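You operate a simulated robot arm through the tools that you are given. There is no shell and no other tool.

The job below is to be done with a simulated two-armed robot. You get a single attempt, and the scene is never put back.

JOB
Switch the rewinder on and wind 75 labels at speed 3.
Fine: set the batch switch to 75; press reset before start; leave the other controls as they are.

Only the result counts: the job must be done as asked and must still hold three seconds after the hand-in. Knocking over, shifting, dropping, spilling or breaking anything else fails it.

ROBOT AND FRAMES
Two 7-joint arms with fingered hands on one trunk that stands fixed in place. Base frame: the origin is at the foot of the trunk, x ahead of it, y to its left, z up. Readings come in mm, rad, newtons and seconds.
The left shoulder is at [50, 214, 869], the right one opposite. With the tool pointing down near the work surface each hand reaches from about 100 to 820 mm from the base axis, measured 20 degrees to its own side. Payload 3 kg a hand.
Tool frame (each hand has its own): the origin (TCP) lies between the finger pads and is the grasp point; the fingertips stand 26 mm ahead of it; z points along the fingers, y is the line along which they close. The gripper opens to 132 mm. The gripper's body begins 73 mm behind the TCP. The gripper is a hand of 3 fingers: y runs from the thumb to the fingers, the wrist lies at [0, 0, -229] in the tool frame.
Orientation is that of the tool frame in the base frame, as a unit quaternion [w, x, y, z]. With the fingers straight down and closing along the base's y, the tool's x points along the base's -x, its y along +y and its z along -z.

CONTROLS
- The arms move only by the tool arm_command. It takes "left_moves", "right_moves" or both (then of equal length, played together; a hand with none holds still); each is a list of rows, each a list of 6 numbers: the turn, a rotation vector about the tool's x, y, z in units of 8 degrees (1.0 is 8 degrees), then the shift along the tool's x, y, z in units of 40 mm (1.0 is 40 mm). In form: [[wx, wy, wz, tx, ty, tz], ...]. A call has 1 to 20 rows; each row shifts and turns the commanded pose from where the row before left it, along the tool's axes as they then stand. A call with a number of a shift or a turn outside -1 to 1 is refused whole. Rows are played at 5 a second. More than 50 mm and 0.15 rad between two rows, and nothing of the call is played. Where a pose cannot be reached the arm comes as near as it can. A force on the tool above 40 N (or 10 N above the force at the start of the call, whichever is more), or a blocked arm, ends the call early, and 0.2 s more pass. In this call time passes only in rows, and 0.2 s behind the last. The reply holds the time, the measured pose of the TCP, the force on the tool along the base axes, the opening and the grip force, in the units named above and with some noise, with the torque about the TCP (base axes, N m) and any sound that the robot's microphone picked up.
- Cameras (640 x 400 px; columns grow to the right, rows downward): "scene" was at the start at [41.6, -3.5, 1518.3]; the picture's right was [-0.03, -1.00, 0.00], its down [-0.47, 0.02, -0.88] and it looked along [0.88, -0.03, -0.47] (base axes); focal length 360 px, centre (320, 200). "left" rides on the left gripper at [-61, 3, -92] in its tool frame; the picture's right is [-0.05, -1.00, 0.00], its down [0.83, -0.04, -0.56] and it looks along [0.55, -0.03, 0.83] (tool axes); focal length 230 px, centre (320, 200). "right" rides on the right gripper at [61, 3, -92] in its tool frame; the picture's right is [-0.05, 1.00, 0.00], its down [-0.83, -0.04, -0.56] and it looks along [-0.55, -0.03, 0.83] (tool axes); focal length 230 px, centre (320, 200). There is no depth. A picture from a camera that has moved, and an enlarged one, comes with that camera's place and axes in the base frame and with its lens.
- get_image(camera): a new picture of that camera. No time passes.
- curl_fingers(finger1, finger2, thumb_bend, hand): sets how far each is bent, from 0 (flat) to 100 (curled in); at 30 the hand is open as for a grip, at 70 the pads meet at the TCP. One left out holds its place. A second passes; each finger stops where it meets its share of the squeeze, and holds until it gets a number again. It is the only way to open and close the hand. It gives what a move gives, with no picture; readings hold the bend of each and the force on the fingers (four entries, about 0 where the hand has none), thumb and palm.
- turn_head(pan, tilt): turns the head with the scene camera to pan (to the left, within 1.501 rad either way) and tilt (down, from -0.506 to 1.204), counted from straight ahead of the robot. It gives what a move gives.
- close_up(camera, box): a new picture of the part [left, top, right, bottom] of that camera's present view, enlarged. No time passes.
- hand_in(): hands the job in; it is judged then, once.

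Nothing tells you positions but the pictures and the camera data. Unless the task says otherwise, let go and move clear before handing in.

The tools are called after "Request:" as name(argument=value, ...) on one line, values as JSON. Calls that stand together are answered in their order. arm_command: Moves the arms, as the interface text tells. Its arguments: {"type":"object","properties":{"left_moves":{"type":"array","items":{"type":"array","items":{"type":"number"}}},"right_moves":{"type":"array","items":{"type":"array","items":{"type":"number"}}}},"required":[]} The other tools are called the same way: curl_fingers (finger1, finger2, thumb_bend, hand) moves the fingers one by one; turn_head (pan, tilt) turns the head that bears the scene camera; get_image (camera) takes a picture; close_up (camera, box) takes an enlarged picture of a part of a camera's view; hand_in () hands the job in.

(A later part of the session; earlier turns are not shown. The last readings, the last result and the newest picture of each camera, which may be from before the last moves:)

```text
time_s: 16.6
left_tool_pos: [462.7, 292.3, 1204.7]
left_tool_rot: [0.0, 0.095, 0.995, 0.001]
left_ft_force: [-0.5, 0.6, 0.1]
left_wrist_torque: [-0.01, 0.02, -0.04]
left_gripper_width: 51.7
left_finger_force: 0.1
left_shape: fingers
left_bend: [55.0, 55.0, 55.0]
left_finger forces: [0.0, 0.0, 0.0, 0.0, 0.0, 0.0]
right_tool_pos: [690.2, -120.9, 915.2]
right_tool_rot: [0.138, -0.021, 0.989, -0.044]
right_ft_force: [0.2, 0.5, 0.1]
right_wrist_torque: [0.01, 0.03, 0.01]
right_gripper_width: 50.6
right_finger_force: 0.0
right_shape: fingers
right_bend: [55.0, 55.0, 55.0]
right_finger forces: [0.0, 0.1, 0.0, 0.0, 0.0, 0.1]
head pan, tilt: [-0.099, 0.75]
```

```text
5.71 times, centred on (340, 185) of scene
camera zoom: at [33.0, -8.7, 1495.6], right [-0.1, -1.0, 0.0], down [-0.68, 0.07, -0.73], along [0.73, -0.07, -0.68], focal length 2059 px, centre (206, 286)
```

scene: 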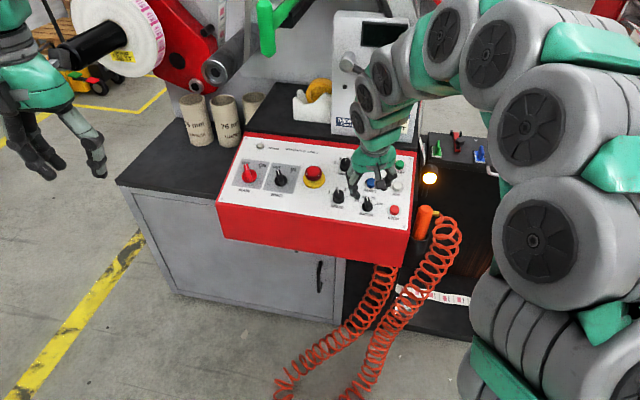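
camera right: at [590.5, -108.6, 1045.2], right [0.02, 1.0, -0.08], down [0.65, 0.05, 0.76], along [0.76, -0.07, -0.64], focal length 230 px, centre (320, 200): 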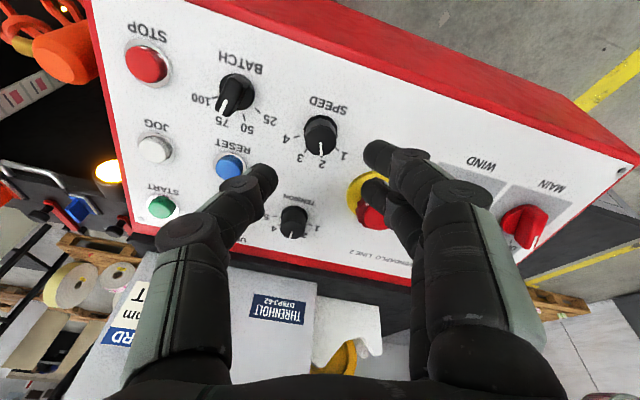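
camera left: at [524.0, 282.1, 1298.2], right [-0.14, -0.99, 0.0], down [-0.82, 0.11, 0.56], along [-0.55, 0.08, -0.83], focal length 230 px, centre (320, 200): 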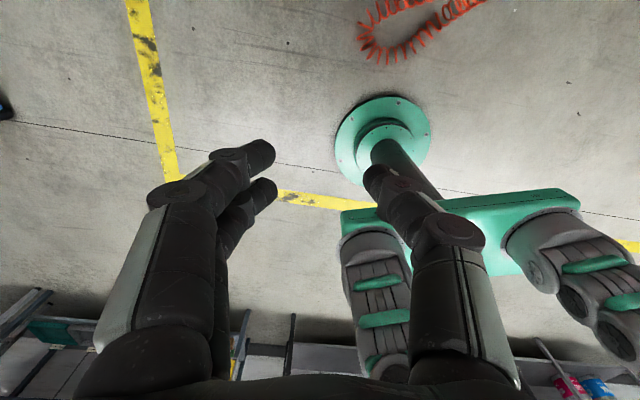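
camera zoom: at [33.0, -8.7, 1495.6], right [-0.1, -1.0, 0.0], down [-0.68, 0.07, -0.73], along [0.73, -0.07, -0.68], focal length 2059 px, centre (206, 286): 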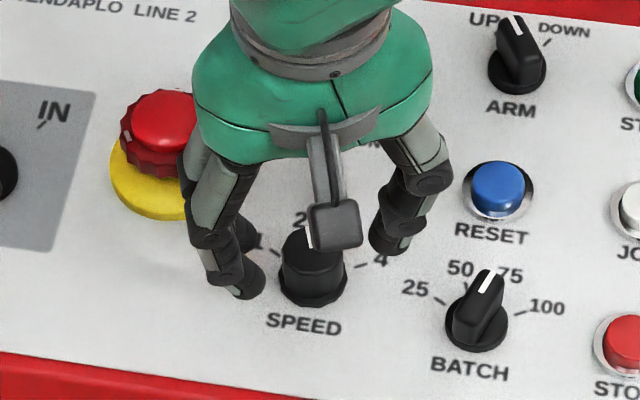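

Clearances look fine, including the side toward the emergency stop. I'll come down the last 20 mm and close on the SPEED knob.

Request:
arm_command(right_moves=[[0, 0, 0, -0.025, 0, 0.25], [0, 0, 0, 0, 0, 0.25]])

Request:
curl_fingers(hand="right", finger1=70, finger2=70, thumb_bend=70)

Request:
close_up(camera="right", box=[220, 60, 420, 210])

Request:
close_up(camera="scene", box=[295, 150, 385, 220])

```text
time_s: 17.2
left_tool_pos: [463.2, 292.2, 1205.8]
left_tool_rot: [0.0, 0.093, 0.996, 0.0]
left_ft_force: [-0.4, -0.4, -0.2]
left_wrist_torque: [0.03, -0.03, 0.03]
left_gripper_width: 51.5
left_finger_force: 0.0
left_shape: fingers
left_bend: [55.0, 55.0, 55.0]
left_finger forces: [0.1, 0.0, 0.1, 0.1, 0.0, 0.0]
right_tool_pos: [697.6, -122.5, 897.7]
right_tool_rot: [0.14, -0.02, 0.989, -0.044]
right_ft_force: [-0.8, -0.3, 0.3]
right_wrist_torque: [0.0, 0.01, -0.01]
right_gripper_width: 50.8
right_finger_force: 0.1
right_shape: fingers
right_bend: [55.0, 55.0, 55.0]
right_finger forces: [0.0, 0.1, 0.0, 0.1, 0.1, 0.0]
head pan, tilt: [-0.099, 0.75]
```

```text
time_s: 18.2
left_tool_pos: [462.0, 291.4, 1205.4]
left_tool_rot: [0.0, 0.094, 0.996, 0.0]
left_ft_force: [-0.3, 1.0, -0.4]
left_wrist_torque: [0.0, -0.02, -0.01]
left_gripper_width: 51.9
left_finger_force: 0.1
left_shape: fingers
left_bend: [55.0, 55.0, 55.0]
left_finger forces: [0.0, 0.1, 0.0, 0.0, 0.0, 0.0]
right_tool_pos: [697.6, -122.9, 898.0]
right_tool_rot: [0.138, -0.02, 0.989, -0.045]
right_ft_force: [2.4, -1.4, -2.4]
right_wrist_torque: [-0.01, 0.0, 0.01]
right_gripper_width: 20.1
right_finger_force: 7.2
right_shape: fingers
right_bend: [66.0, 64.0, 66.0]
right_finger forces: [2.5, 5.0, 0.1, 0.0, 7.9, 0.0]
head pan, tilt: [-0.099, 0.75]
```

```text
2.67 times, centred on (320, 135) of right
camera zoom: at [613.7, -115.6, 968.8], right [0.02, 1.0, -0.08], down [0.65, 0.05, 0.76], along [0.76, -0.07, -0.64], focal length 614 px, centre (320, 373)
```

zoom: 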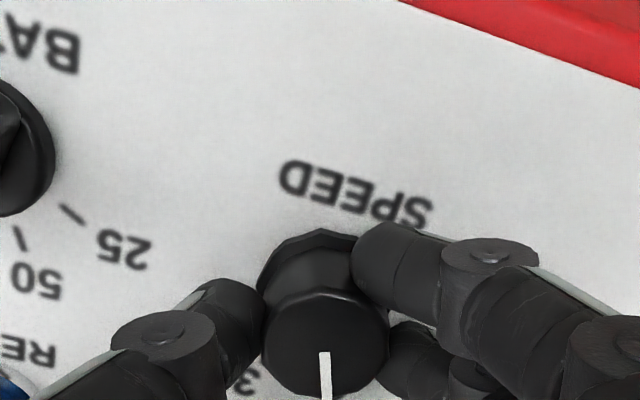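

```text
5.71 times, centred on (340, 185) of scene
camera zoom: at [33.0, -8.8, 1495.6], right [-0.1, -1.0, 0.0], down [-0.68, 0.07, -0.73], along [0.73, -0.07, -0.68], focal length 2059 px, centre (206, 286)
```

zoom: 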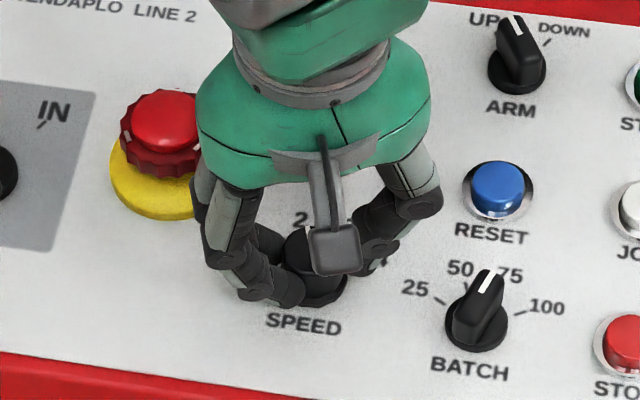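

The knob is held by all three fingers. I'll turn it 40° clockwise, from 2 to 3.

Request:
arm_command(right_moves=[[0, 0, 1, 0, 0, 0], [0, 0, 1, 0, 0, 0], [0, 0, 1, 0, 0, 0], [0, 0, 1, 0, 0, 0], [0, 0, 1, 0, 0, 0]])

Request:
close_up(camera="right", box=[220, 60, 420, 210])

Request:
close_up(camera="scene", box=[295, 150, 385, 220])

```text
time_s: 19.4
left_tool_pos: [462.3, 292.9, 1204.7]
left_tool_rot: [0.0, 0.093, 0.996, 0.001]
left_ft_force: [-0.1, 0.6, 0.1]
left_wrist_torque: [-0.03, -0.02, -0.02]
left_gripper_width: 51.5
left_finger_force: 0.1
left_shape: fingers
left_bend: [55.0, 55.0, 55.0]
left_finger forces: [0.1, 0.0, 0.0, 0.0, 0.1, 0.0]
right_tool_pos: [696.1, -122.0, 896.2]
right_tool_rot: [0.146, 0.321, 0.936, 0.005]
right_ft_force: [2.9, 3.7, -3.7]
right_wrist_torque: [0.12, 0.0, 0.05]
right_gripper_width: 19.8
right_finger_force: 8.4
right_shape: fingers
right_bend: [66.0, 63.0, 67.0]
right_finger forces: [4.7, 6.5, 0.0, 0.0, 5.7, 0.1]
head pan, tilt: [-0.099, 0.75]
```

```text
2.67 times, centred on (320, 135) of right
camera zoom: at [627.9, -75.1, 969.6], right [0.64, 0.76, 0.12], down [0.45, -0.49, 0.75], along [0.63, -0.42, -0.65], focal length 614 px, centre (320, 373)
```

zoom: 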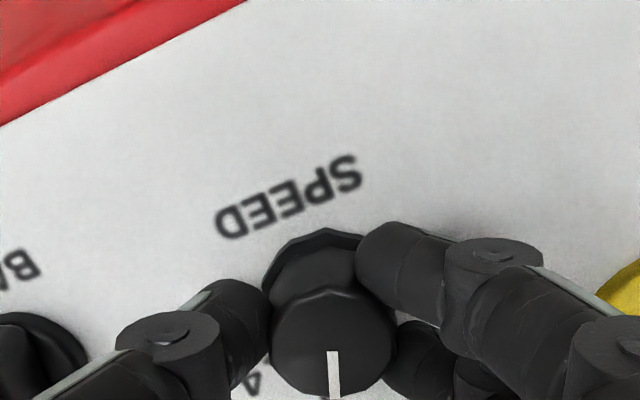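

```text
5.71 times, centred on (340, 185) of scene
camera zoom: at [33.0, -8.7, 1495.6], right [-0.1, -1.0, 0.0], down [-0.68, 0.07, -0.73], along [0.73, -0.07, -0.68], focal length 2059 px, centre (206, 286)
```

zoom: 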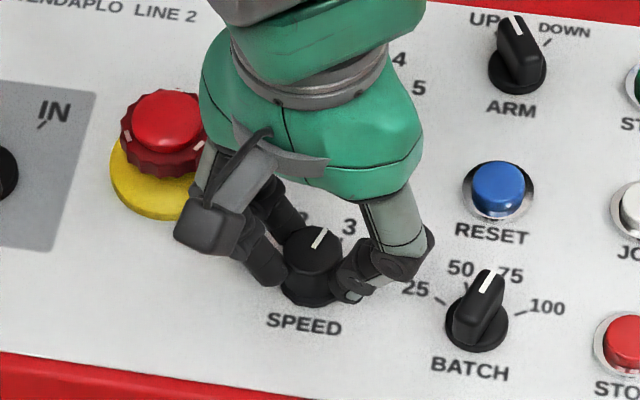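

The SPEED pointer followed the hand and looks aimed at 3. I'll release, lift, and check it.

Request:
curl_fingers(hand="right", finger1=57, finger2=57, thumb_bend=57)

Request:
arm_command(right_moves=[[0, 0, 0, 0, 0, -0.5], [0, 0, 0, 0, 0, -0.75], [0, 0, 0, 0, 0, -0.75]])

Request:
close_up(camera="right", box=[270, 80, 370, 170])

Request:
close_up(camera="scene", box=[325, 175, 385, 220])

```text
time_s: 20.4
left_tool_pos: [462.1, 290.7, 1204.7]
left_tool_rot: [-0.001, 0.094, 0.996, -0.001]
left_ft_force: [0.5, -0.6, -0.1]
left_wrist_torque: [0.02, 0.03, -0.01]
left_gripper_width: 51.5
left_finger_force: 0.0
left_shape: fingers
left_bend: [55.0, 55.0, 55.0]
left_finger forces: [0.0, 0.1, 0.0, 0.0, 0.0, 0.0]
right_tool_pos: [697.2, -121.3, 896.0]
right_tool_rot: [0.146, 0.32, 0.936, 0.006]
right_ft_force: [0.4, 0.0, 0.6]
right_wrist_torque: [0.02, -0.03, -0.03]
right_gripper_width: 47.0
right_finger_force: 0.1
right_shape: fingers
right_bend: [56.0, 56.0, 56.0]
right_finger forces: [0.0, 0.0, 0.0, 0.0, 0.1, 0.1]
head pan, tilt: [-0.099, 0.75]
```

```text
time_s: 21.2
left_tool_pos: [462.3, 292.8, 1205.6]
left_tool_rot: [0.0, 0.094, 0.996, 0.0]
left_ft_force: [0.1, 0.1, 0.0]
left_wrist_torque: [0.01, -0.05, 0.0]
left_gripper_width: 51.8
left_finger_force: 0.1
left_shape: fingers
left_bend: [55.0, 55.0, 55.0]
left_finger forces: [0.0, 0.1, 0.0, 0.1, 0.0, 0.1]
right_tool_pos: [673.4, -116.4, 973.8]
right_tool_rot: [0.145, 0.319, 0.937, 0.006]
right_ft_force: [0.8, -0.5, -0.2]
right_wrist_torque: [-0.01, 0.0, -0.01]
right_gripper_width: 47.4
right_finger_force: 0.0
right_shape: fingers
right_bend: [56.0, 56.0, 56.0]
right_finger forces: [0.1, 0.0, 0.1, 0.0, 0.0, 0.0]
head pan, tilt: [-0.099, 0.75]
```

```text
4.44 times, centred on (320, 125) of right
camera zoom: at [605.0, -68.7, 1046.4], right [0.64, 0.76, 0.12], down [0.45, -0.49, 0.75], along [0.63, -0.42, -0.65], focal length 1022 px, centre (320, 533)
```

zoom: 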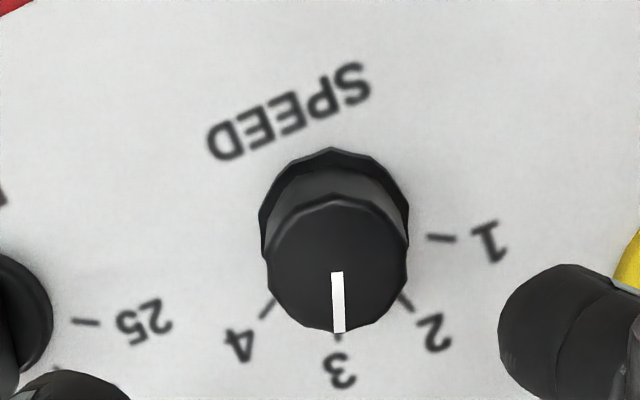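

```text
8.89 times, centred on (355, 198) of scene
camera zoom: at [32.9, -8.7, 1495.6], right [-0.1, -1.0, 0.0], down [-0.68, 0.07, -0.73], along [0.73, -0.07, -0.68], focal length 3202 px, centre (9, 222)
```

zoom: 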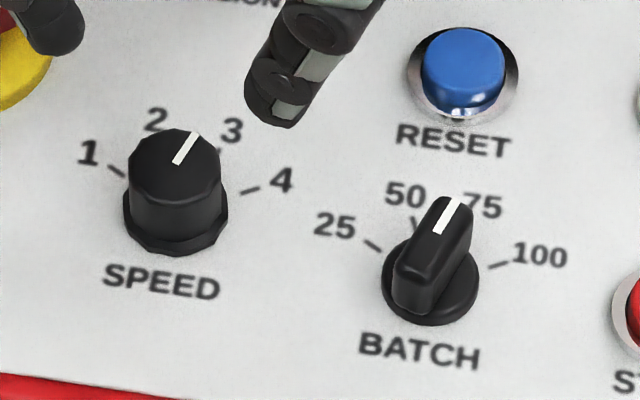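

SPEED reads 3 and BATCH reads 75. I'll park the right hand over the RESET area, clear of the left side, then bring the left hand to hover over MAIN near [812, 106, 872].

Request:
arm_command(right_moves=[[0, 0, -1, 0, 0, 0], [0, 0, -1, 0, 0, 0], [0, 0, -1, 0, 0, 0], [0, 0, -1, 0, 0, 0], [0, 0, -1, 0, 0, 0], [0, 0, 0, -0.205, -0.571, -0.25], [0, 0, 0, -0.205, -0.571, -0.25], [0, 0, 0, -0.205, -0.571, -0.25], [0, 0, 0, -0.205, -0.571, -0.25]])

Request:
arm_command(left_moves=[[0.157, -0.5035, -0.7115, 0, 0, 0], [0.157, -0.5035, -0.7115, 0, 0, 0], [0.157, -0.5035, -0.7115, 0, 0, 0], [0.157, -0.5035, -0.7115, 0, 0, 0], [0, 0, 0, -0.423, -0.42, 0.651], [0, 0, 0, -0.423, -0.42, 0.651], [0, 0, 0, -0.423, -0.42, 0.651], [0, 0, 0, -0.423, -0.42, 0.651], [0, 0, 0, -0.423, -0.42, 0.651], [0, 0, 0, -0.423, -0.42, 0.651], [0, 0, 0, -0.423, -0.42, 0.651], [0, 0, 0, -0.423, -0.42, 0.651], [0, 0, 0, -0.423, -0.42, 0.651]])

Request:
get_image(camera="scene")

Request:
get_image(camera="left")

```text
time_s: 23.2
left_tool_pos: [463.1, 292.2, 1205.4]
left_tool_rot: [0.0, 0.094, 0.996, 0.0]
left_ft_force: [0.1, -0.1, -0.1]
left_wrist_torque: [0.02, -0.01, 0.01]
left_gripper_width: 51.9
left_finger_force: 0.1
left_shape: fingers
left_bend: [55.0, 55.0, 55.0]
left_finger forces: [0.1, 0.0, 0.0, 0.0, 0.0, 0.1]
right_tool_pos: [698.6, -201.8, 1029.5]
right_tool_rot: [0.138, -0.021, 0.989, -0.045]
right_ft_force: [0.1, -0.1, -0.8]
right_wrist_torque: [0.02, 0.05, 0.01]
right_gripper_width: 47.4
right_finger_force: 0.0
right_shape: fingers
right_bend: [56.0, 56.0, 56.0]
right_finger forces: [0.0, 0.0, 0.1, 0.0, 0.0, 0.0]
head pan, tilt: [-0.099, 0.75]
```

```text
time_s: 26.0
left_tool_pos: [699.8, 157.8, 1043.1]
left_tool_rot: [0.134, -0.106, 0.984, -0.057]
left_ft_force: [-0.1, 0.2, 0.6]
left_wrist_torque: [-0.02, 0.02, 0.01]
left_gripper_width: 51.5
left_finger_force: 0.2
left_shape: fingers
left_bend: [55.0, 55.0, 55.0]
left_finger forces: [0.0, 0.1, 0.0, 0.1, 0.0, 0.0]
right_tool_pos: [698.9, -201.2, 1030.6]
right_tool_rot: [0.138, -0.02, 0.989, -0.045]
right_ft_force: [-1.1, 0.4, -0.4]
right_wrist_torque: [0.02, 0.03, 0.01]
right_gripper_width: 47.4
right_finger_force: 0.1
right_shape: fingers
right_bend: [56.0, 56.0, 56.0]
right_finger forces: [0.1, 0.0, 0.1, 0.1, 0.1, 0.0]
head pan, tilt: [-0.099, 0.75]
```

```text
taken
```

scene: 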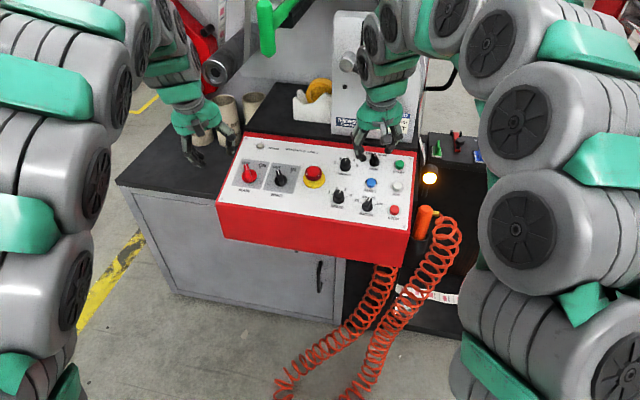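

```text
taken
camera left: at [732.3, 182.2, 1146.1], right [0.24, -0.96, 0.15], down [-0.93, -0.18, 0.33], along [-0.29, -0.22, -0.93], focal length 230 px, centre (320, 200)
```

left: 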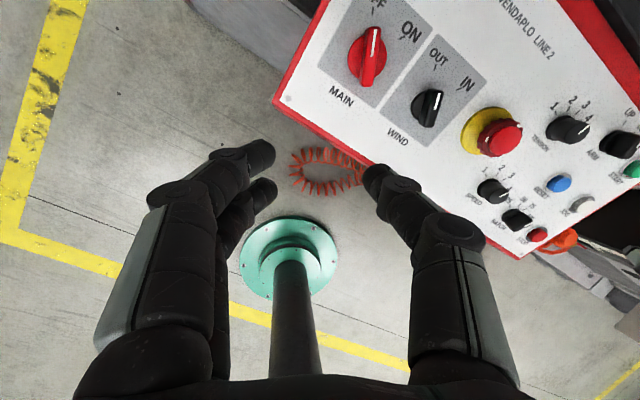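

The left hand is partway there and clear of everything. I'll finish the approach to the MAIN hover point.

Request:
arm_command(left_moves=[[0, 0, 0, -0.423, -0.42, 0.651], [0, 0, 0, -0.423, -0.42, 0.651], [0, 0, 0, -0.423, -0.42, 0.651]])

Request:
get_image(camera="scene")

Request:
get_image(camera="left")

Request:
close_up(camera="left", box=[260, 90, 380, 180])

```text
time_s: 26.8
left_tool_pos: [777.9, 115.6, 986.4]
left_tool_rot: [0.135, -0.105, 0.984, -0.057]
left_ft_force: [0.3, 0.1, 0.2]
left_wrist_torque: [0.0, 0.01, 0.02]
left_gripper_width: 51.5
left_finger_force: 0.1
left_shape: fingers
left_bend: [55.0, 55.0, 55.0]
left_finger forces: [0.2, 0.1, 0.0, 0.0, 0.0, 0.0]
right_tool_pos: [698.0, -201.5, 1029.5]
right_tool_rot: [0.139, -0.02, 0.989, -0.045]
right_ft_force: [-0.5, -0.4, -0.3]
right_wrist_torque: [-0.05, -0.02, -0.02]
right_gripper_width: 47.5
right_finger_force: 0.1
right_shape: fingers
right_bend: [56.0, 56.0, 56.0]
right_finger forces: [0.0, 0.1, 0.1, 0.1, 0.0, 0.0]
head pan, tilt: [-0.099, 0.75]
```

```text
taken
```

scene: 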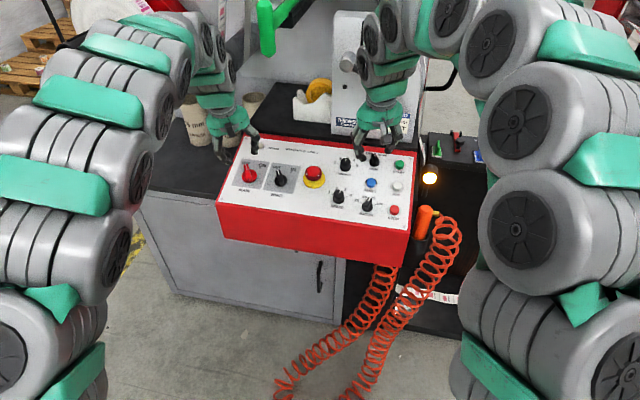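

```text
taken
camera left: at [809.8, 138.5, 1090.7], right [0.24, -0.96, 0.15], down [-0.93, -0.18, 0.33], along [-0.29, -0.22, -0.93], focal length 230 px, centre (320, 200)
```

left: 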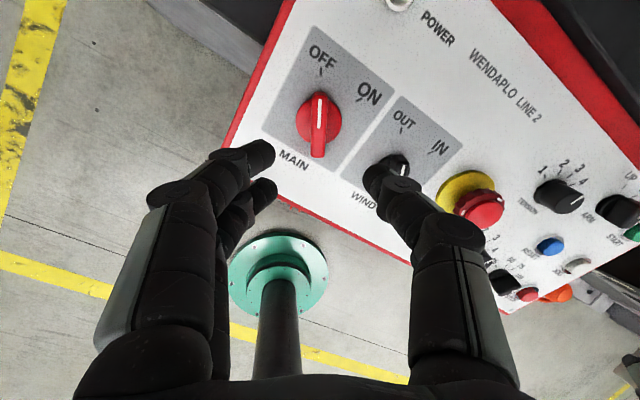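

```text
4.44 times, centred on (320, 135) of left
camera zoom: at [809.8, 138.5, 1090.7], right [0.24, -0.96, 0.15], down [-0.93, -0.18, 0.33], along [-0.29, -0.22, -0.93], focal length 1022 px, centre (320, 489)
```

zoom: 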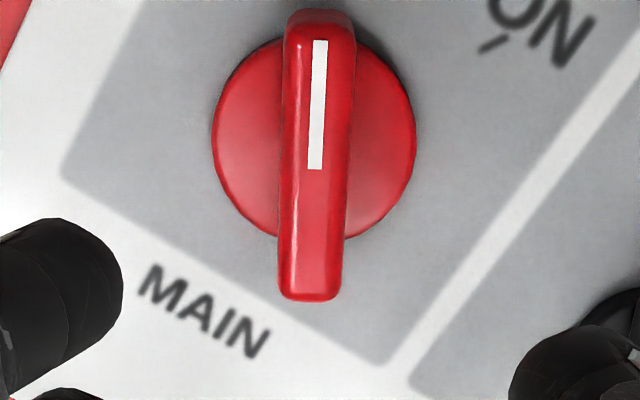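

MAIN's lever lines up with the hand, offset about −7 mm in tool x. I'll correct that and come down 55 mm.

Request:
arm_command(left_moves=[[0, 0, 0, -0.09, 0.02, 0.4], [0, 0, 0, -0.085, 0, 0.5], [0, 0, 0, 0, 0, 0.475]])

Request:
close_up(camera="left", box=[220, 60, 420, 210])

Request:
close_up(camera="scene", box=[215, 125, 305, 195])

```text
time_s: 27.6
left_tool_pos: [799.4, 113.3, 935.1]
left_tool_rot: [0.134, -0.105, 0.984, -0.057]
left_ft_force: [0.5, -0.7, 0.1]
left_wrist_torque: [-0.01, 0.03, -0.02]
left_gripper_width: 51.5
left_finger_force: 0.0
left_shape: fingers
left_bend: [55.0, 55.0, 55.0]
left_finger forces: [0.0, 0.0, 0.0, 0.0, 0.1, 0.1]
right_tool_pos: [697.5, -200.3, 1029.3]
right_tool_rot: [0.138, -0.021, 0.989, -0.044]
right_ft_force: [-0.8, -0.1, -0.9]
right_wrist_torque: [0.01, -0.04, 0.01]
right_gripper_width: 47.6
right_finger_force: 0.0
right_shape: fingers
right_bend: [56.0, 56.0, 56.0]
right_finger forces: [0.1, 0.0, 0.0, 0.0, 0.1, 0.0]
head pan, tilt: [-0.099, 0.75]
```

```text
2.67 times, centred on (320, 135) of left
camera zoom: at [832.1, 136.1, 1039.4], right [0.24, -0.96, 0.15], down [-0.93, -0.18, 0.33], along [-0.29, -0.22, -0.93], focal length 614 px, centre (320, 373)
```

zoom: 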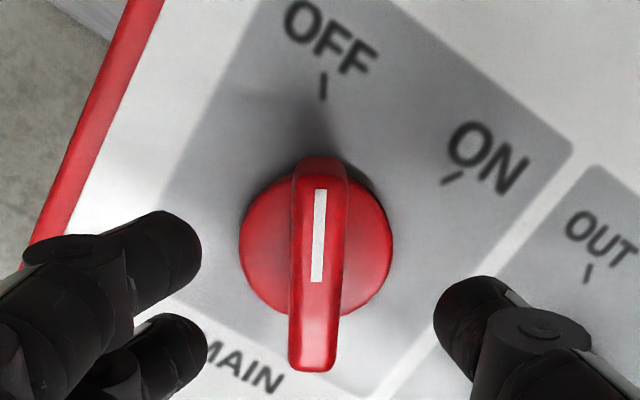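

```text
5.71 times, centred on (260, 160) of scene
camera zoom: at [33.0, -8.7, 1495.6], right [-0.1, -1.0, 0.0], down [-0.68, 0.07, -0.73], along [0.73, -0.07, -0.68], focal length 2059 px, centre (663, 429)
```

zoom: 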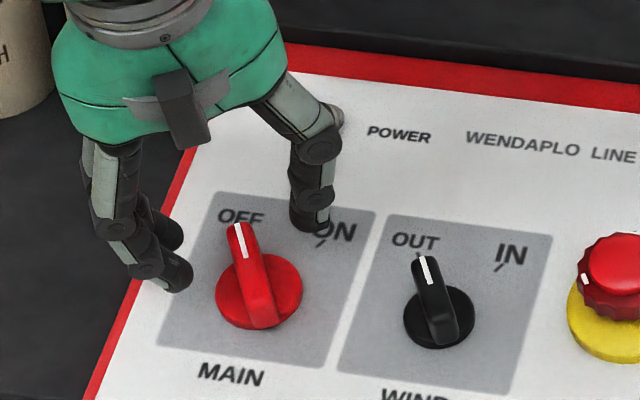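

Alignment is within about 1 mm. I'll come down another 24 mm, which puts the fingertips about 10 mm above the panel and clear of the base disc, then close on the lever in stages.

Request:
arm_command(left_moves=[[0, 0, 0, 0, 0, 0.3], [0, 0, 0, 0, 0, 0.3]])

Request:
curl_fingers(hand="left", finger1=63, finger2=63, thumb_bend=63)

Request:
close_up(camera="left", box=[220, 60, 420, 210])

Request:
close_up(camera="scene", box=[215, 125, 305, 195])

```text
time_s: 28.2
left_tool_pos: [805.8, 111.5, 912.9]
left_tool_rot: [0.136, -0.105, 0.984, -0.057]
left_ft_force: [0.5, 0.8, 0.0]
left_wrist_torque: [-0.02, 0.02, -0.01]
left_gripper_width: 51.5
left_finger_force: 0.0
left_shape: fingers
left_bend: [55.0, 55.0, 55.0]
left_finger forces: [0.0, 0.0, 0.1, 0.1, 0.0, 0.0]
right_tool_pos: [698.5, -201.0, 1029.5]
right_tool_rot: [0.139, -0.02, 0.989, -0.045]
right_ft_force: [0.2, 0.1, -0.5]
right_wrist_torque: [0.01, 0.03, 0.03]
right_gripper_width: 47.3
right_finger_force: 0.1
right_shape: fingers
right_bend: [56.0, 56.0, 56.0]
right_finger forces: [0.0, 0.1, 0.0, 0.0, 0.0, 0.0]
head pan, tilt: [-0.099, 0.75]
```

```text
time_s: 29.2
left_tool_pos: [807.3, 111.0, 913.4]
left_tool_rot: [0.135, -0.105, 0.984, -0.057]
left_ft_force: [0.1, 0.2, -1.1]
left_wrist_torque: [-0.03, 0.02, 0.03]
left_gripper_width: 26.2
left_finger_force: 0.1
left_shape: fingers
left_bend: [63.0, 63.0, 63.0]
left_finger forces: [0.0, 0.1, 0.0, 0.0, 0.0, 0.0]
right_tool_pos: [697.0, -201.6, 1029.4]
right_tool_rot: [0.138, -0.02, 0.989, -0.044]
right_ft_force: [-0.1, 0.2, 0.3]
right_wrist_torque: [0.01, 0.0, -0.01]
right_gripper_width: 47.2
right_finger_force: 0.1
right_shape: fingers
right_bend: [56.0, 56.0, 56.0]
right_finger forces: [0.1, 0.0, 0.0, 0.0, 0.0, 0.0]
head pan, tilt: [-0.099, 0.75]
```

```text
2.67 times, centred on (320, 135) of left
camera zoom: at [838.7, 134.3, 1017.0], right [0.24, -0.96, 0.15], down [-0.93, -0.18, 0.33], along [-0.29, -0.22, -0.93], focal length 614 px, centre (320, 373)
```

zoom: 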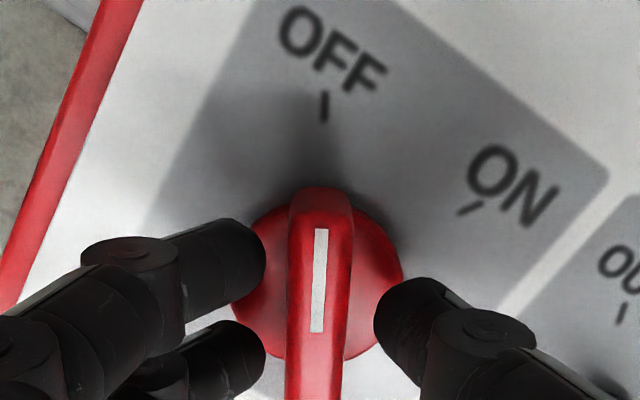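

```text
5.71 times, centred on (260, 160) of scene
camera zoom: at [33.0, -8.7, 1495.6], right [-0.1, -1.0, 0.0], down [-0.68, 0.07, -0.73], along [0.73, -0.07, -0.68], focal length 2059 px, centre (663, 429)
```

zoom: 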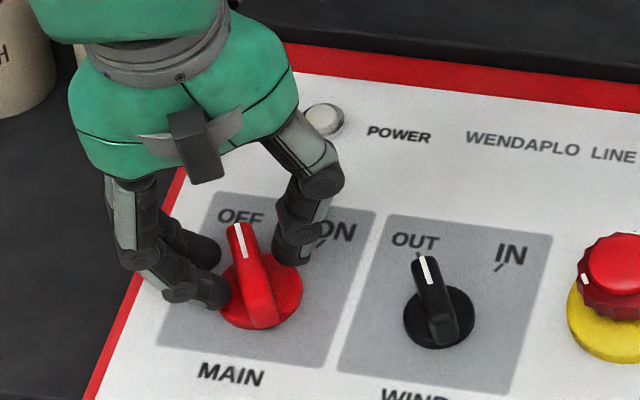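

The lever is centred and there's no contact yet. I'll close the grip.

Request:
curl_fingers(hand="left", finger1=70, finger2=70, thumb_bend=70)

Request:
close_up(camera="left", box=[220, 60, 420, 210])

```text
time_s: 30.2
left_tool_pos: [806.5, 112.5, 912.9]
left_tool_rot: [0.134, -0.105, 0.984, -0.057]
left_ft_force: [0.5, 1.3, -2.3]
left_wrist_torque: [0.03, 0.02, 0.02]
left_gripper_width: 14.0
left_finger_force: 4.3
left_shape: fingers
left_bend: [67.0, 67.0, 68.0]
left_finger forces: [2.7, 2.6, 0.1, 0.0, 3.1, 0.1]
right_tool_pos: [698.2, -201.4, 1029.0]
right_tool_rot: [0.139, -0.021, 0.989, -0.044]
right_ft_force: [0.1, -0.2, 0.5]
right_wrist_torque: [0.03, 0.02, 0.01]
right_gripper_width: 47.0
right_finger_force: 0.1
right_shape: fingers
right_bend: [56.0, 56.0, 56.0]
right_finger forces: [0.1, 0.0, 0.1, 0.1, 0.1, 0.1]
head pan, tilt: [-0.099, 0.75]
```

```text
2.67 times, centred on (320, 135) of left
camera zoom: at [838.7, 134.5, 1016.8], right [0.24, -0.96, 0.15], down [-0.93, -0.18, 0.33], along [-0.29, -0.22, -0.93], focal length 614 px, centre (320, 373)
```

zoom: 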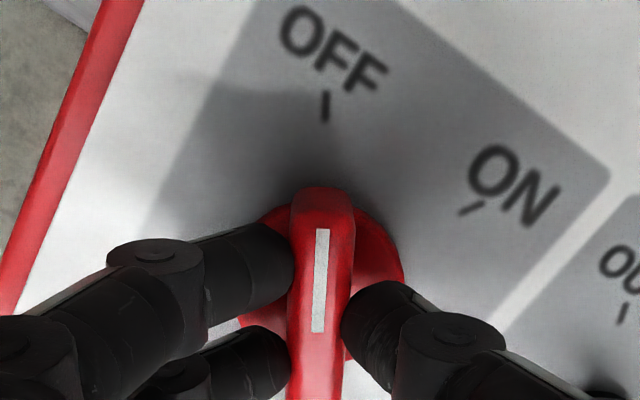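

The grip is firm. I'll turn MAIN 60° clockwise to ON.

Request:
arm_command(left_moves=[[0, 0, 1, 0, 0, 0], [0, 0, 1, 0, 0, 0], [0, 0, 1, 0, 0, 0], [0, 0, 1, 0, 0, 0], [0, 0, 1, 0, 0, 0], [0, 0, 1, 0, 0, 0], [0, 0, 1, 0, 0, 0], [0, 0, 0.5, 0, 0, 0]])

Request:
close_up(camera="left", box=[220, 60, 420, 210])

Request:
close_up(camera="scene", box=[215, 125, 305, 195])

```text
time_s: 32.0
left_tool_pos: [807.4, 113.0, 912.0]
left_tool_rot: [0.145, 0.402, 0.904, 0.019]
left_ft_force: [-1.7, -5.5, 1.6]
left_wrist_torque: [-0.13, 0.04, 0.0]
left_gripper_width: 13.6
left_finger_force: 5.0
left_shape: fingers
left_bend: [68.0, 68.0, 68.0]
left_finger forces: [1.7, 1.1, 0.0, 0.1, 7.1, 0.0]
right_tool_pos: [697.9, -200.6, 1028.9]
right_tool_rot: [0.138, -0.02, 0.989, -0.045]
right_ft_force: [0.4, -0.3, -0.7]
right_wrist_torque: [0.01, -0.04, -0.03]
right_gripper_width: 47.1
right_finger_force: 0.0
right_shape: fingers
right_bend: [56.0, 56.0, 56.0]
right_finger forces: [0.0, 0.0, 0.0, 0.0, 0.0, 0.0]
head pan, tilt: [-0.099, 0.75]
```

```text
2.67 times, centred on (320, 135) of left
camera zoom: at [822.9, 74.9, 1017.3], right [-0.69, -0.71, -0.14], down [-0.71, 0.62, 0.32], along [-0.14, 0.32, -0.94], focal length 614 px, centre (320, 373)
```

zoom: 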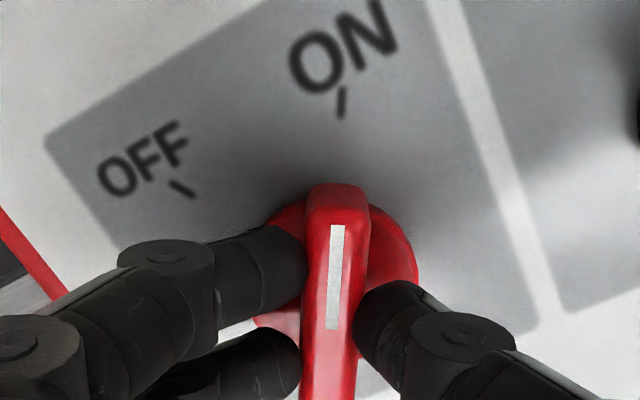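

```text
5.71 times, centred on (260, 160) of scene
camera zoom: at [32.9, -8.8, 1495.6], right [-0.1, -0.99, 0.0], down [-0.68, 0.07, -0.73], along [0.73, -0.07, -0.68], focal length 2059 px, centre (663, 429)
```

zoom: 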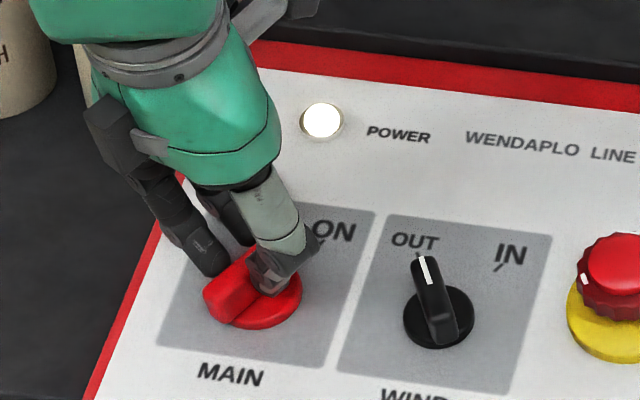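

The POWER lamp is lit, so MAIN is ON. I'll release, lift the left hand, and check the display and the panel.

Request:
curl_fingers(hand="left", finger1=58, finger2=58, thumb_bend=58)

Request:
arm_command(left_moves=[[0, 0, 0, 0, 0, -0.5], [0, 0, 0, 0, 0, -0.75], [0, 0, 0, 0, 0, -0.75], [0, 0, 0, 0, 0, -0.75]])

Request:
get_image(camera="scene")

Request:
close_up(camera="scene", box=[215, 125, 305, 195])

Request:
get_image(camera="right")

```text
time_s: 33.0
left_tool_pos: [807.7, 113.0, 912.0]
left_tool_rot: [0.145, 0.401, 0.904, 0.019]
left_ft_force: [-0.2, 0.2, 0.8]
left_wrist_torque: [0.0, 0.01, -0.02]
left_gripper_width: 43.8
left_finger_force: 0.1
left_shape: fingers
left_bend: [57.0, 57.0, 57.0]
left_finger forces: [0.1, 0.0, 0.0, 0.1, 0.1, 0.0]
right_tool_pos: [698.0, -202.2, 1029.1]
right_tool_rot: [0.139, -0.019, 0.989, -0.044]
right_ft_force: [0.3, -0.5, 0.0]
right_wrist_torque: [-0.04, -0.01, 0.01]
right_gripper_width: 47.3
right_finger_force: 0.1
right_shape: fingers
right_bend: [56.0, 56.0, 56.0]
right_finger forces: [0.0, 0.1, 0.1, 0.1, 0.1, 0.1]
head pan, tilt: [-0.099, 0.75]
```

```text
time_s: 34.0
left_tool_pos: [776.2, 121.2, 1019.2]
left_tool_rot: [0.144, 0.402, 0.904, 0.019]
left_ft_force: [0.4, -0.3, -0.3]
left_wrist_torque: [0.03, 0.01, 0.0]
left_gripper_width: 44.2
left_finger_force: 0.1
left_shape: fingers
left_bend: [57.0, 57.0, 57.0]
left_finger forces: [0.1, 0.0, 0.0, 0.1, 0.0, 0.0]
right_tool_pos: [697.4, -201.2, 1029.0]
right_tool_rot: [0.138, -0.02, 0.989, -0.045]
right_ft_force: [0.2, -0.7, -0.2]
right_wrist_torque: [0.01, -0.01, -0.03]
right_gripper_width: 47.1
right_finger_force: 0.0
right_shape: fingers
right_bend: [56.0, 56.0, 56.0]
right_finger forces: [0.0, 0.0, 0.0, 0.0, 0.1, 0.0]
head pan, tilt: [-0.099, 0.75]
```

```text
taken
```

scene: 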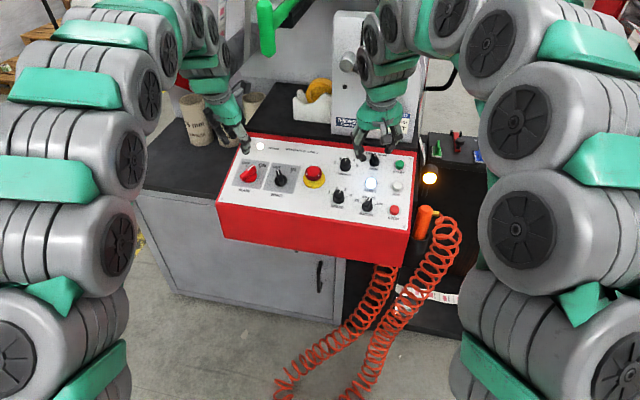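

```text
5.71 times, centred on (260, 160) of scene
camera zoom: at [32.9, -8.7, 1495.6], right [-0.1, -1.0, 0.0], down [-0.68, 0.07, -0.73], along [0.73, -0.07, -0.68], focal length 2059 px, centre (663, 429)
```

zoom: 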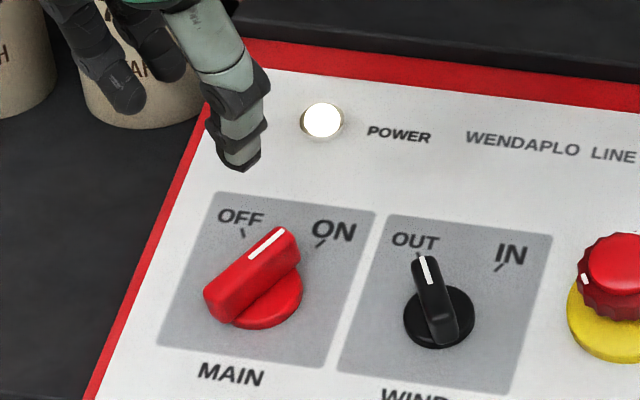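

```text
taken
camera right: at [614.1, -194.3, 1100.9], right [0.02, 1.0, -0.08], down [0.65, 0.05, 0.76], along [0.76, -0.07, -0.64], focal length 230 px, centre (320, 200)
```

right: 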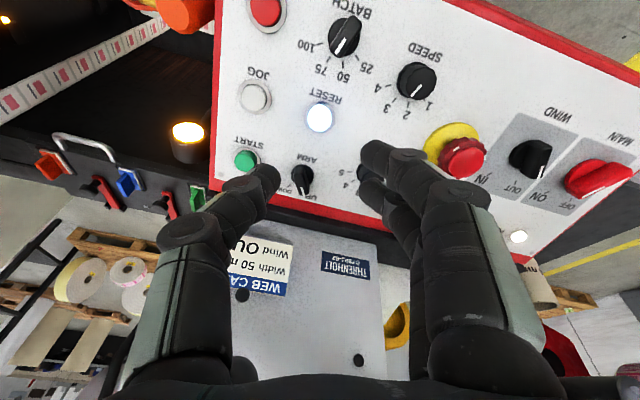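

MAIN is ON, POWER is lit, and RESET is now lit as well. I'll move the left hand back out of the way and close the right hand into a poking shape.

Request:
arm_command(left_moves=[[0, 0, 0, 0.627, -0.22, -0.57], [0, 0, 0, 0.627, -0.22, -0.57], [0, 0, 0, 0.627, -0.22, -0.57], [0, 0, 0, 0.627, -0.22, -0.57], [0, 0, 0, 0.627, -0.22, -0.57], [0, 0, 0, 0.627, -0.22, -0.57], [0, 0, 0, 0.627, -0.22, -0.57]])

Request:
curl_fingers(hand="right", finger1=70, finger2=70, thumb_bend=70)

Request:
get_image(camera="right")

Request:
get_image(camera="scene")

```text
time_s: 35.6
left_tool_pos: [576.5, 221.3, 1117.2]
left_tool_rot: [0.145, 0.401, 0.904, 0.018]
left_ft_force: [-0.7, -0.6, -0.1]
left_wrist_torque: [0.01, 0.01, 0.03]
left_gripper_width: 44.1
left_finger_force: 0.0
left_shape: fingers
left_bend: [57.0, 57.0, 57.0]
left_finger forces: [0.0, 0.1, 0.0, 0.0, 0.0, 0.0]
right_tool_pos: [698.0, -199.9, 1029.0]
right_tool_rot: [0.138, -0.02, 0.989, -0.045]
right_ft_force: [-0.3, -0.2, -0.3]
right_wrist_torque: [0.01, 0.01, 0.04]
right_gripper_width: 47.4
right_finger_force: 0.1
right_shape: fingers
right_bend: [56.0, 56.0, 56.0]
right_finger forces: [0.0, 0.1, 0.1, 0.0, 0.1, 0.1]
head pan, tilt: [-0.099, 0.75]
```

```text
time_s: 36.6
left_tool_pos: [576.9, 221.8, 1119.0]
left_tool_rot: [0.145, 0.401, 0.904, 0.018]
left_ft_force: [0.1, -0.1, -0.3]
left_wrist_torque: [0.0, 0.0, -0.01]
left_gripper_width: 44.1
left_finger_force: 0.1
left_shape: fingers
left_bend: [57.0, 57.0, 57.0]
left_finger forces: [0.0, 0.1, 0.0, 0.0, 0.0, 0.1]
right_tool_pos: [699.0, -200.9, 1029.1]
right_tool_rot: [0.139, -0.019, 0.989, -0.045]
right_ft_force: [-0.5, -0.4, -0.6]
right_wrist_torque: [0.01, 0.02, 0.0]
right_gripper_width: 6.1
right_finger_force: 0.0
right_shape: fingers
right_bend: [70.0, 70.0, 70.0]
right_finger forces: [0.0, 0.0, 0.0, 0.0, 0.0, 0.0]
head pan, tilt: [-0.099, 0.75]
```

```text
taken
camera right: at [614.1, -194.3, 1100.9], right [0.02, 1.0, -0.08], down [0.65, 0.05, 0.76], along [0.76, -0.07, -0.64], focal length 230 px, centre (320, 200)
```

right: 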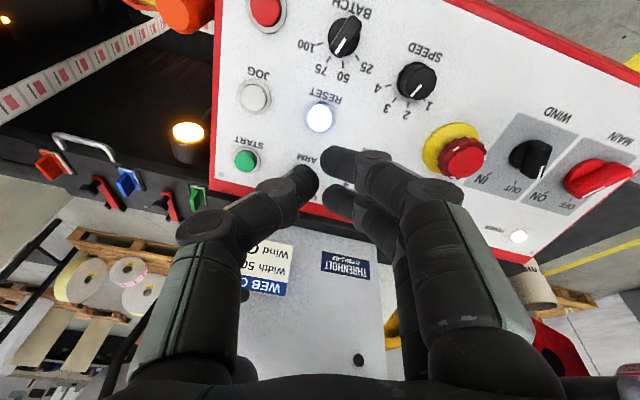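

```text
taken
```

scene: 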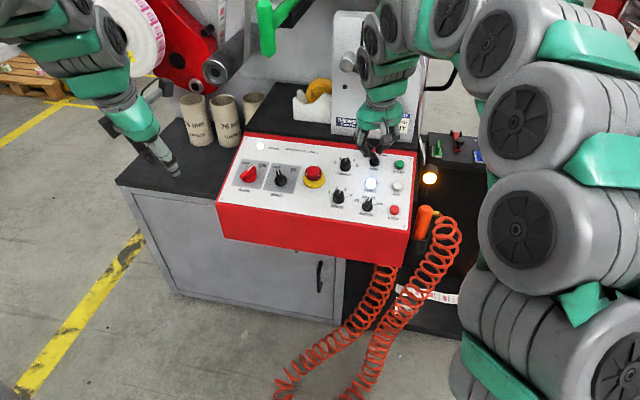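

The left hand is clear and the right fingertips have closed to about 6 mm. I'll locate RESET precisely in the wrist view.

Request:
close_up(camera="right", box=[260, 80, 380, 170])

Request:
close_up(camera="scene", box=[345, 150, 415, 220])

```text
4.44 times, centred on (320, 125) of right
camera zoom: at [614.1, -194.3, 1100.9], right [0.02, 1.0, -0.08], down [0.65, 0.05, 0.76], along [0.76, -0.07, -0.64], focal length 1022 px, centre (320, 533)
```

zoom: 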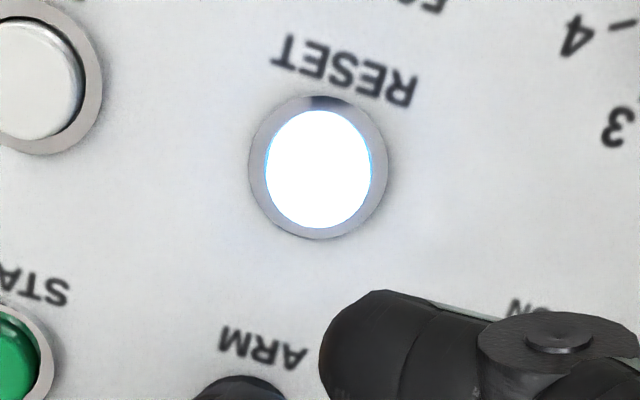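

```text
5.71 times, centred on (380, 185) of scene
camera zoom: at [33.0, -8.7, 1495.6], right [-0.1, -1.0, 0.0], down [-0.68, 0.07, -0.73], along [0.73, -0.07, -0.68], focal length 2059 px, centre (-23, 286)
```

zoom: 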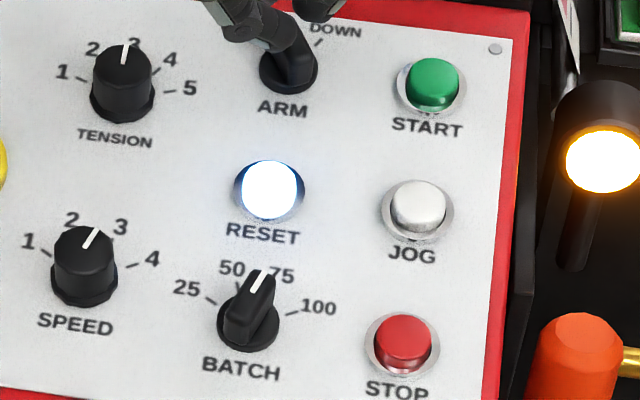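

RESET is centred under the hand to within about 1 mm. I'll come down 105 mm to just above the button.

Request:
arm_command(right_moves=[[0, 0, 0, 0, -0.025, 0.7], [0, 0, 0, 0, 0, 0.7], [0, 0, 0, 0, 0, 0.7], [0, 0, 0, 0, 0, 0.5]])

Request:
close_up(camera="right", box=[220, 80, 420, 230])

Request:
close_up(camera="scene", box=[345, 150, 415, 220])

```text
time_s: 37.6
left_tool_pos: [576.7, 221.4, 1118.3]
left_tool_rot: [0.145, 0.4, 0.905, 0.019]
left_ft_force: [0.3, -0.1, -0.4]
left_wrist_torque: [0.01, -0.02, 0.03]
left_gripper_width: 43.9
left_finger_force: 0.1
left_shape: fingers
left_bend: [57.0, 57.0, 57.0]
left_finger forces: [0.0, 0.0, 0.1, 0.0, 0.0, 0.0]
right_tool_pos: [726.5, -210.3, 929.3]
right_tool_rot: [0.139, -0.019, 0.989, -0.045]
right_ft_force: [0.4, 0.5, 0.1]
right_wrist_torque: [0.01, -0.02, -0.03]
right_gripper_width: 6.0
right_finger_force: 0.1
right_shape: fingers
right_bend: [70.0, 70.0, 70.0]
right_finger forces: [0.2, 0.0, 0.0, 0.1, 0.1, 0.0]
head pan, tilt: [-0.099, 0.75]
```

```text
2.67 times, centred on (320, 155) of right
camera zoom: at [643.3, -203.7, 1001.4], right [0.02, 1.0, -0.08], down [0.64, 0.05, 0.76], along [0.76, -0.07, -0.64], focal length 614 px, centre (320, 320)
```

zoom: 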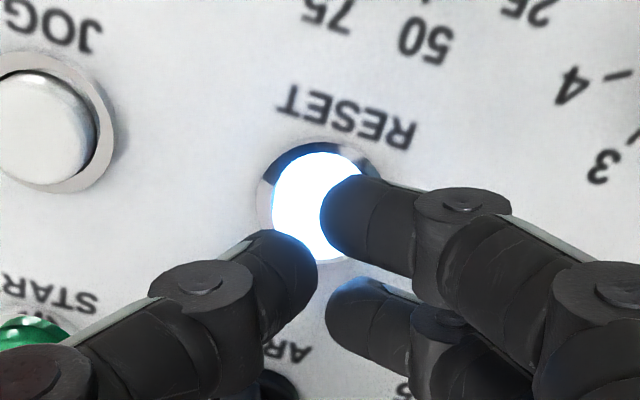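

```text
5.71 times, centred on (380, 185) of scene
camera zoom: at [33.0, -8.7, 1495.6], right [-0.1, -1.0, 0.0], down [-0.68, 0.07, -0.73], along [0.73, -0.07, -0.68], focal length 2059 px, centre (-23, 286)
```

zoom: 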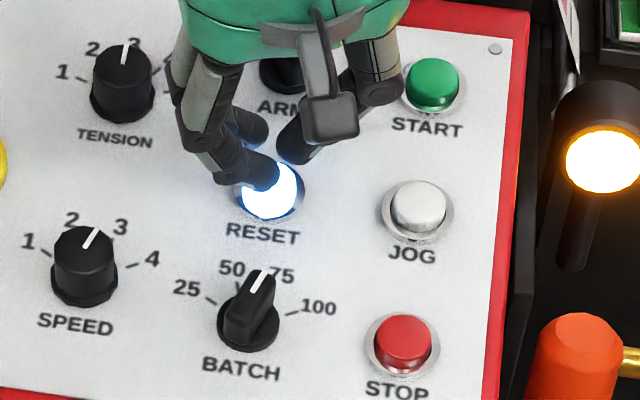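

The fingertips are about 13 mm above RESET. I'll nudge 3 mm toward its centre and press gently.

Request:
arm_command(right_moves=[[0, 0, 0, 0.075, 0, 0.15], [0, 0, 0, 0, 0, 0.1], [0, 0, 0, 0, 0, 0.05], [0, 0, 0, 0, 0, 0.05]])

Request:
close_up(camera="right", box=[220, 80, 420, 230])

Request:
close_up(camera="scene", box=[345, 150, 415, 220])

```text
time_s: 38.6
left_tool_pos: [576.4, 221.5, 1117.3]
left_tool_rot: [0.145, 0.401, 0.904, 0.019]
left_ft_force: [0.1, -0.6, -0.8]
left_wrist_torque: [0.02, -0.03, 0.02]
left_gripper_width: 44.1
left_finger_force: 0.1
left_shape: fingers
left_bend: [57.0, 57.0, 57.0]
left_finger forces: [0.0, 0.0, 0.0, 0.0, 0.1, 0.0]
right_tool_pos: [726.6, -212.7, 916.0]
right_tool_rot: [0.138, -0.02, 0.989, -0.045]
right_ft_force: [-0.9, 1.1, 0.5]
right_wrist_torque: [0.03, 0.01, 0.0]
right_gripper_width: 6.0
right_finger_force: 0.1
right_shape: fingers
right_bend: [70.0, 70.0, 70.0]
right_finger forces: [0.0, 0.0, 0.0, 0.0, 0.0, 0.1]
head pan, tilt: [-0.099, 0.75]
```

```text
2.67 times, centred on (320, 155) of right
camera zoom: at [643.7, -204.9, 987.2], right [0.02, 1.0, -0.08], down [0.65, 0.05, 0.76], along [0.76, -0.07, -0.64], focal length 614 px, centre (320, 320)
```

zoom: 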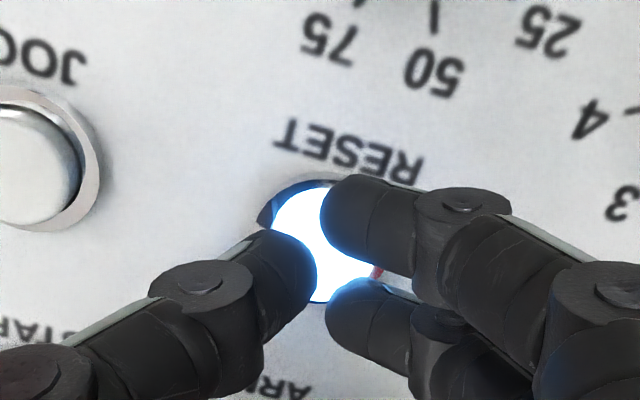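

```text
5.71 times, centred on (380, 185) of scene
camera zoom: at [33.0, -8.7, 1495.6], right [-0.1, -1.0, 0.0], down [-0.68, 0.07, -0.73], along [0.73, -0.07, -0.68], focal length 2059 px, centre (-23, 286)
```

zoom: 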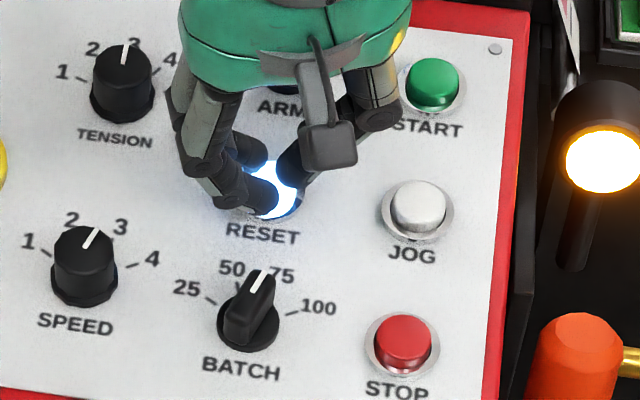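

The fingertips are well centred on RESET, with no contact yet. I'll continue pressing in small steps.

Request:
arm_command(right_moves=[[0, 0, 0, 0, 0, 0.05], [0, 0, 0, 0, 0, 0.05], [0, 0, 0, 0, 0, 0.05]])

Request:
close_up(camera="scene", box=[345, 150, 415, 220])

```text
time_s: 39.4
left_tool_pos: [578.1, 221.9, 1118.3]
left_tool_rot: [0.145, 0.402, 0.904, 0.018]
left_ft_force: [0.2, 1.1, 0.8]
left_wrist_torque: [-0.01, 0.04, 0.02]
left_gripper_width: 44.1
left_finger_force: 0.1
left_shape: fingers
left_bend: [57.0, 57.0, 57.0]
left_finger forces: [0.0, 0.0, 0.0, 0.0, 0.0, 0.0]
right_tool_pos: [729.4, -212.9, 909.9]
right_tool_rot: [0.139, -0.021, 0.989, -0.045]
right_ft_force: [0.2, 1.4, 1.3]
right_wrist_torque: [0.02, 0.03, -0.04]
right_gripper_width: 6.3
right_finger_force: 0.8
right_shape: fingers
right_bend: [70.0, 70.0, 70.0]
right_finger forces: [0.0, 0.7, 0.0, 0.0, 1.0, 0.0]
head pan, tilt: [-0.099, 0.75]
```

```text
5.71 times, centred on (380, 185) of scene
camera zoom: at [32.9, -8.7, 1495.6], right [-0.1, -1.0, 0.0], down [-0.68, 0.07, -0.73], along [0.73, -0.07, -0.68], focal length 2059 px, centre (-23, 286)
```

zoom: 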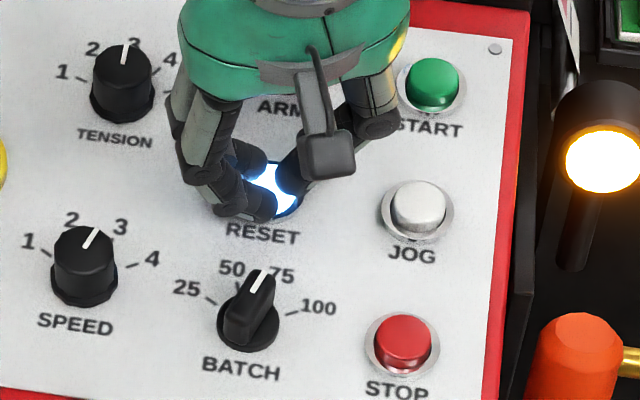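

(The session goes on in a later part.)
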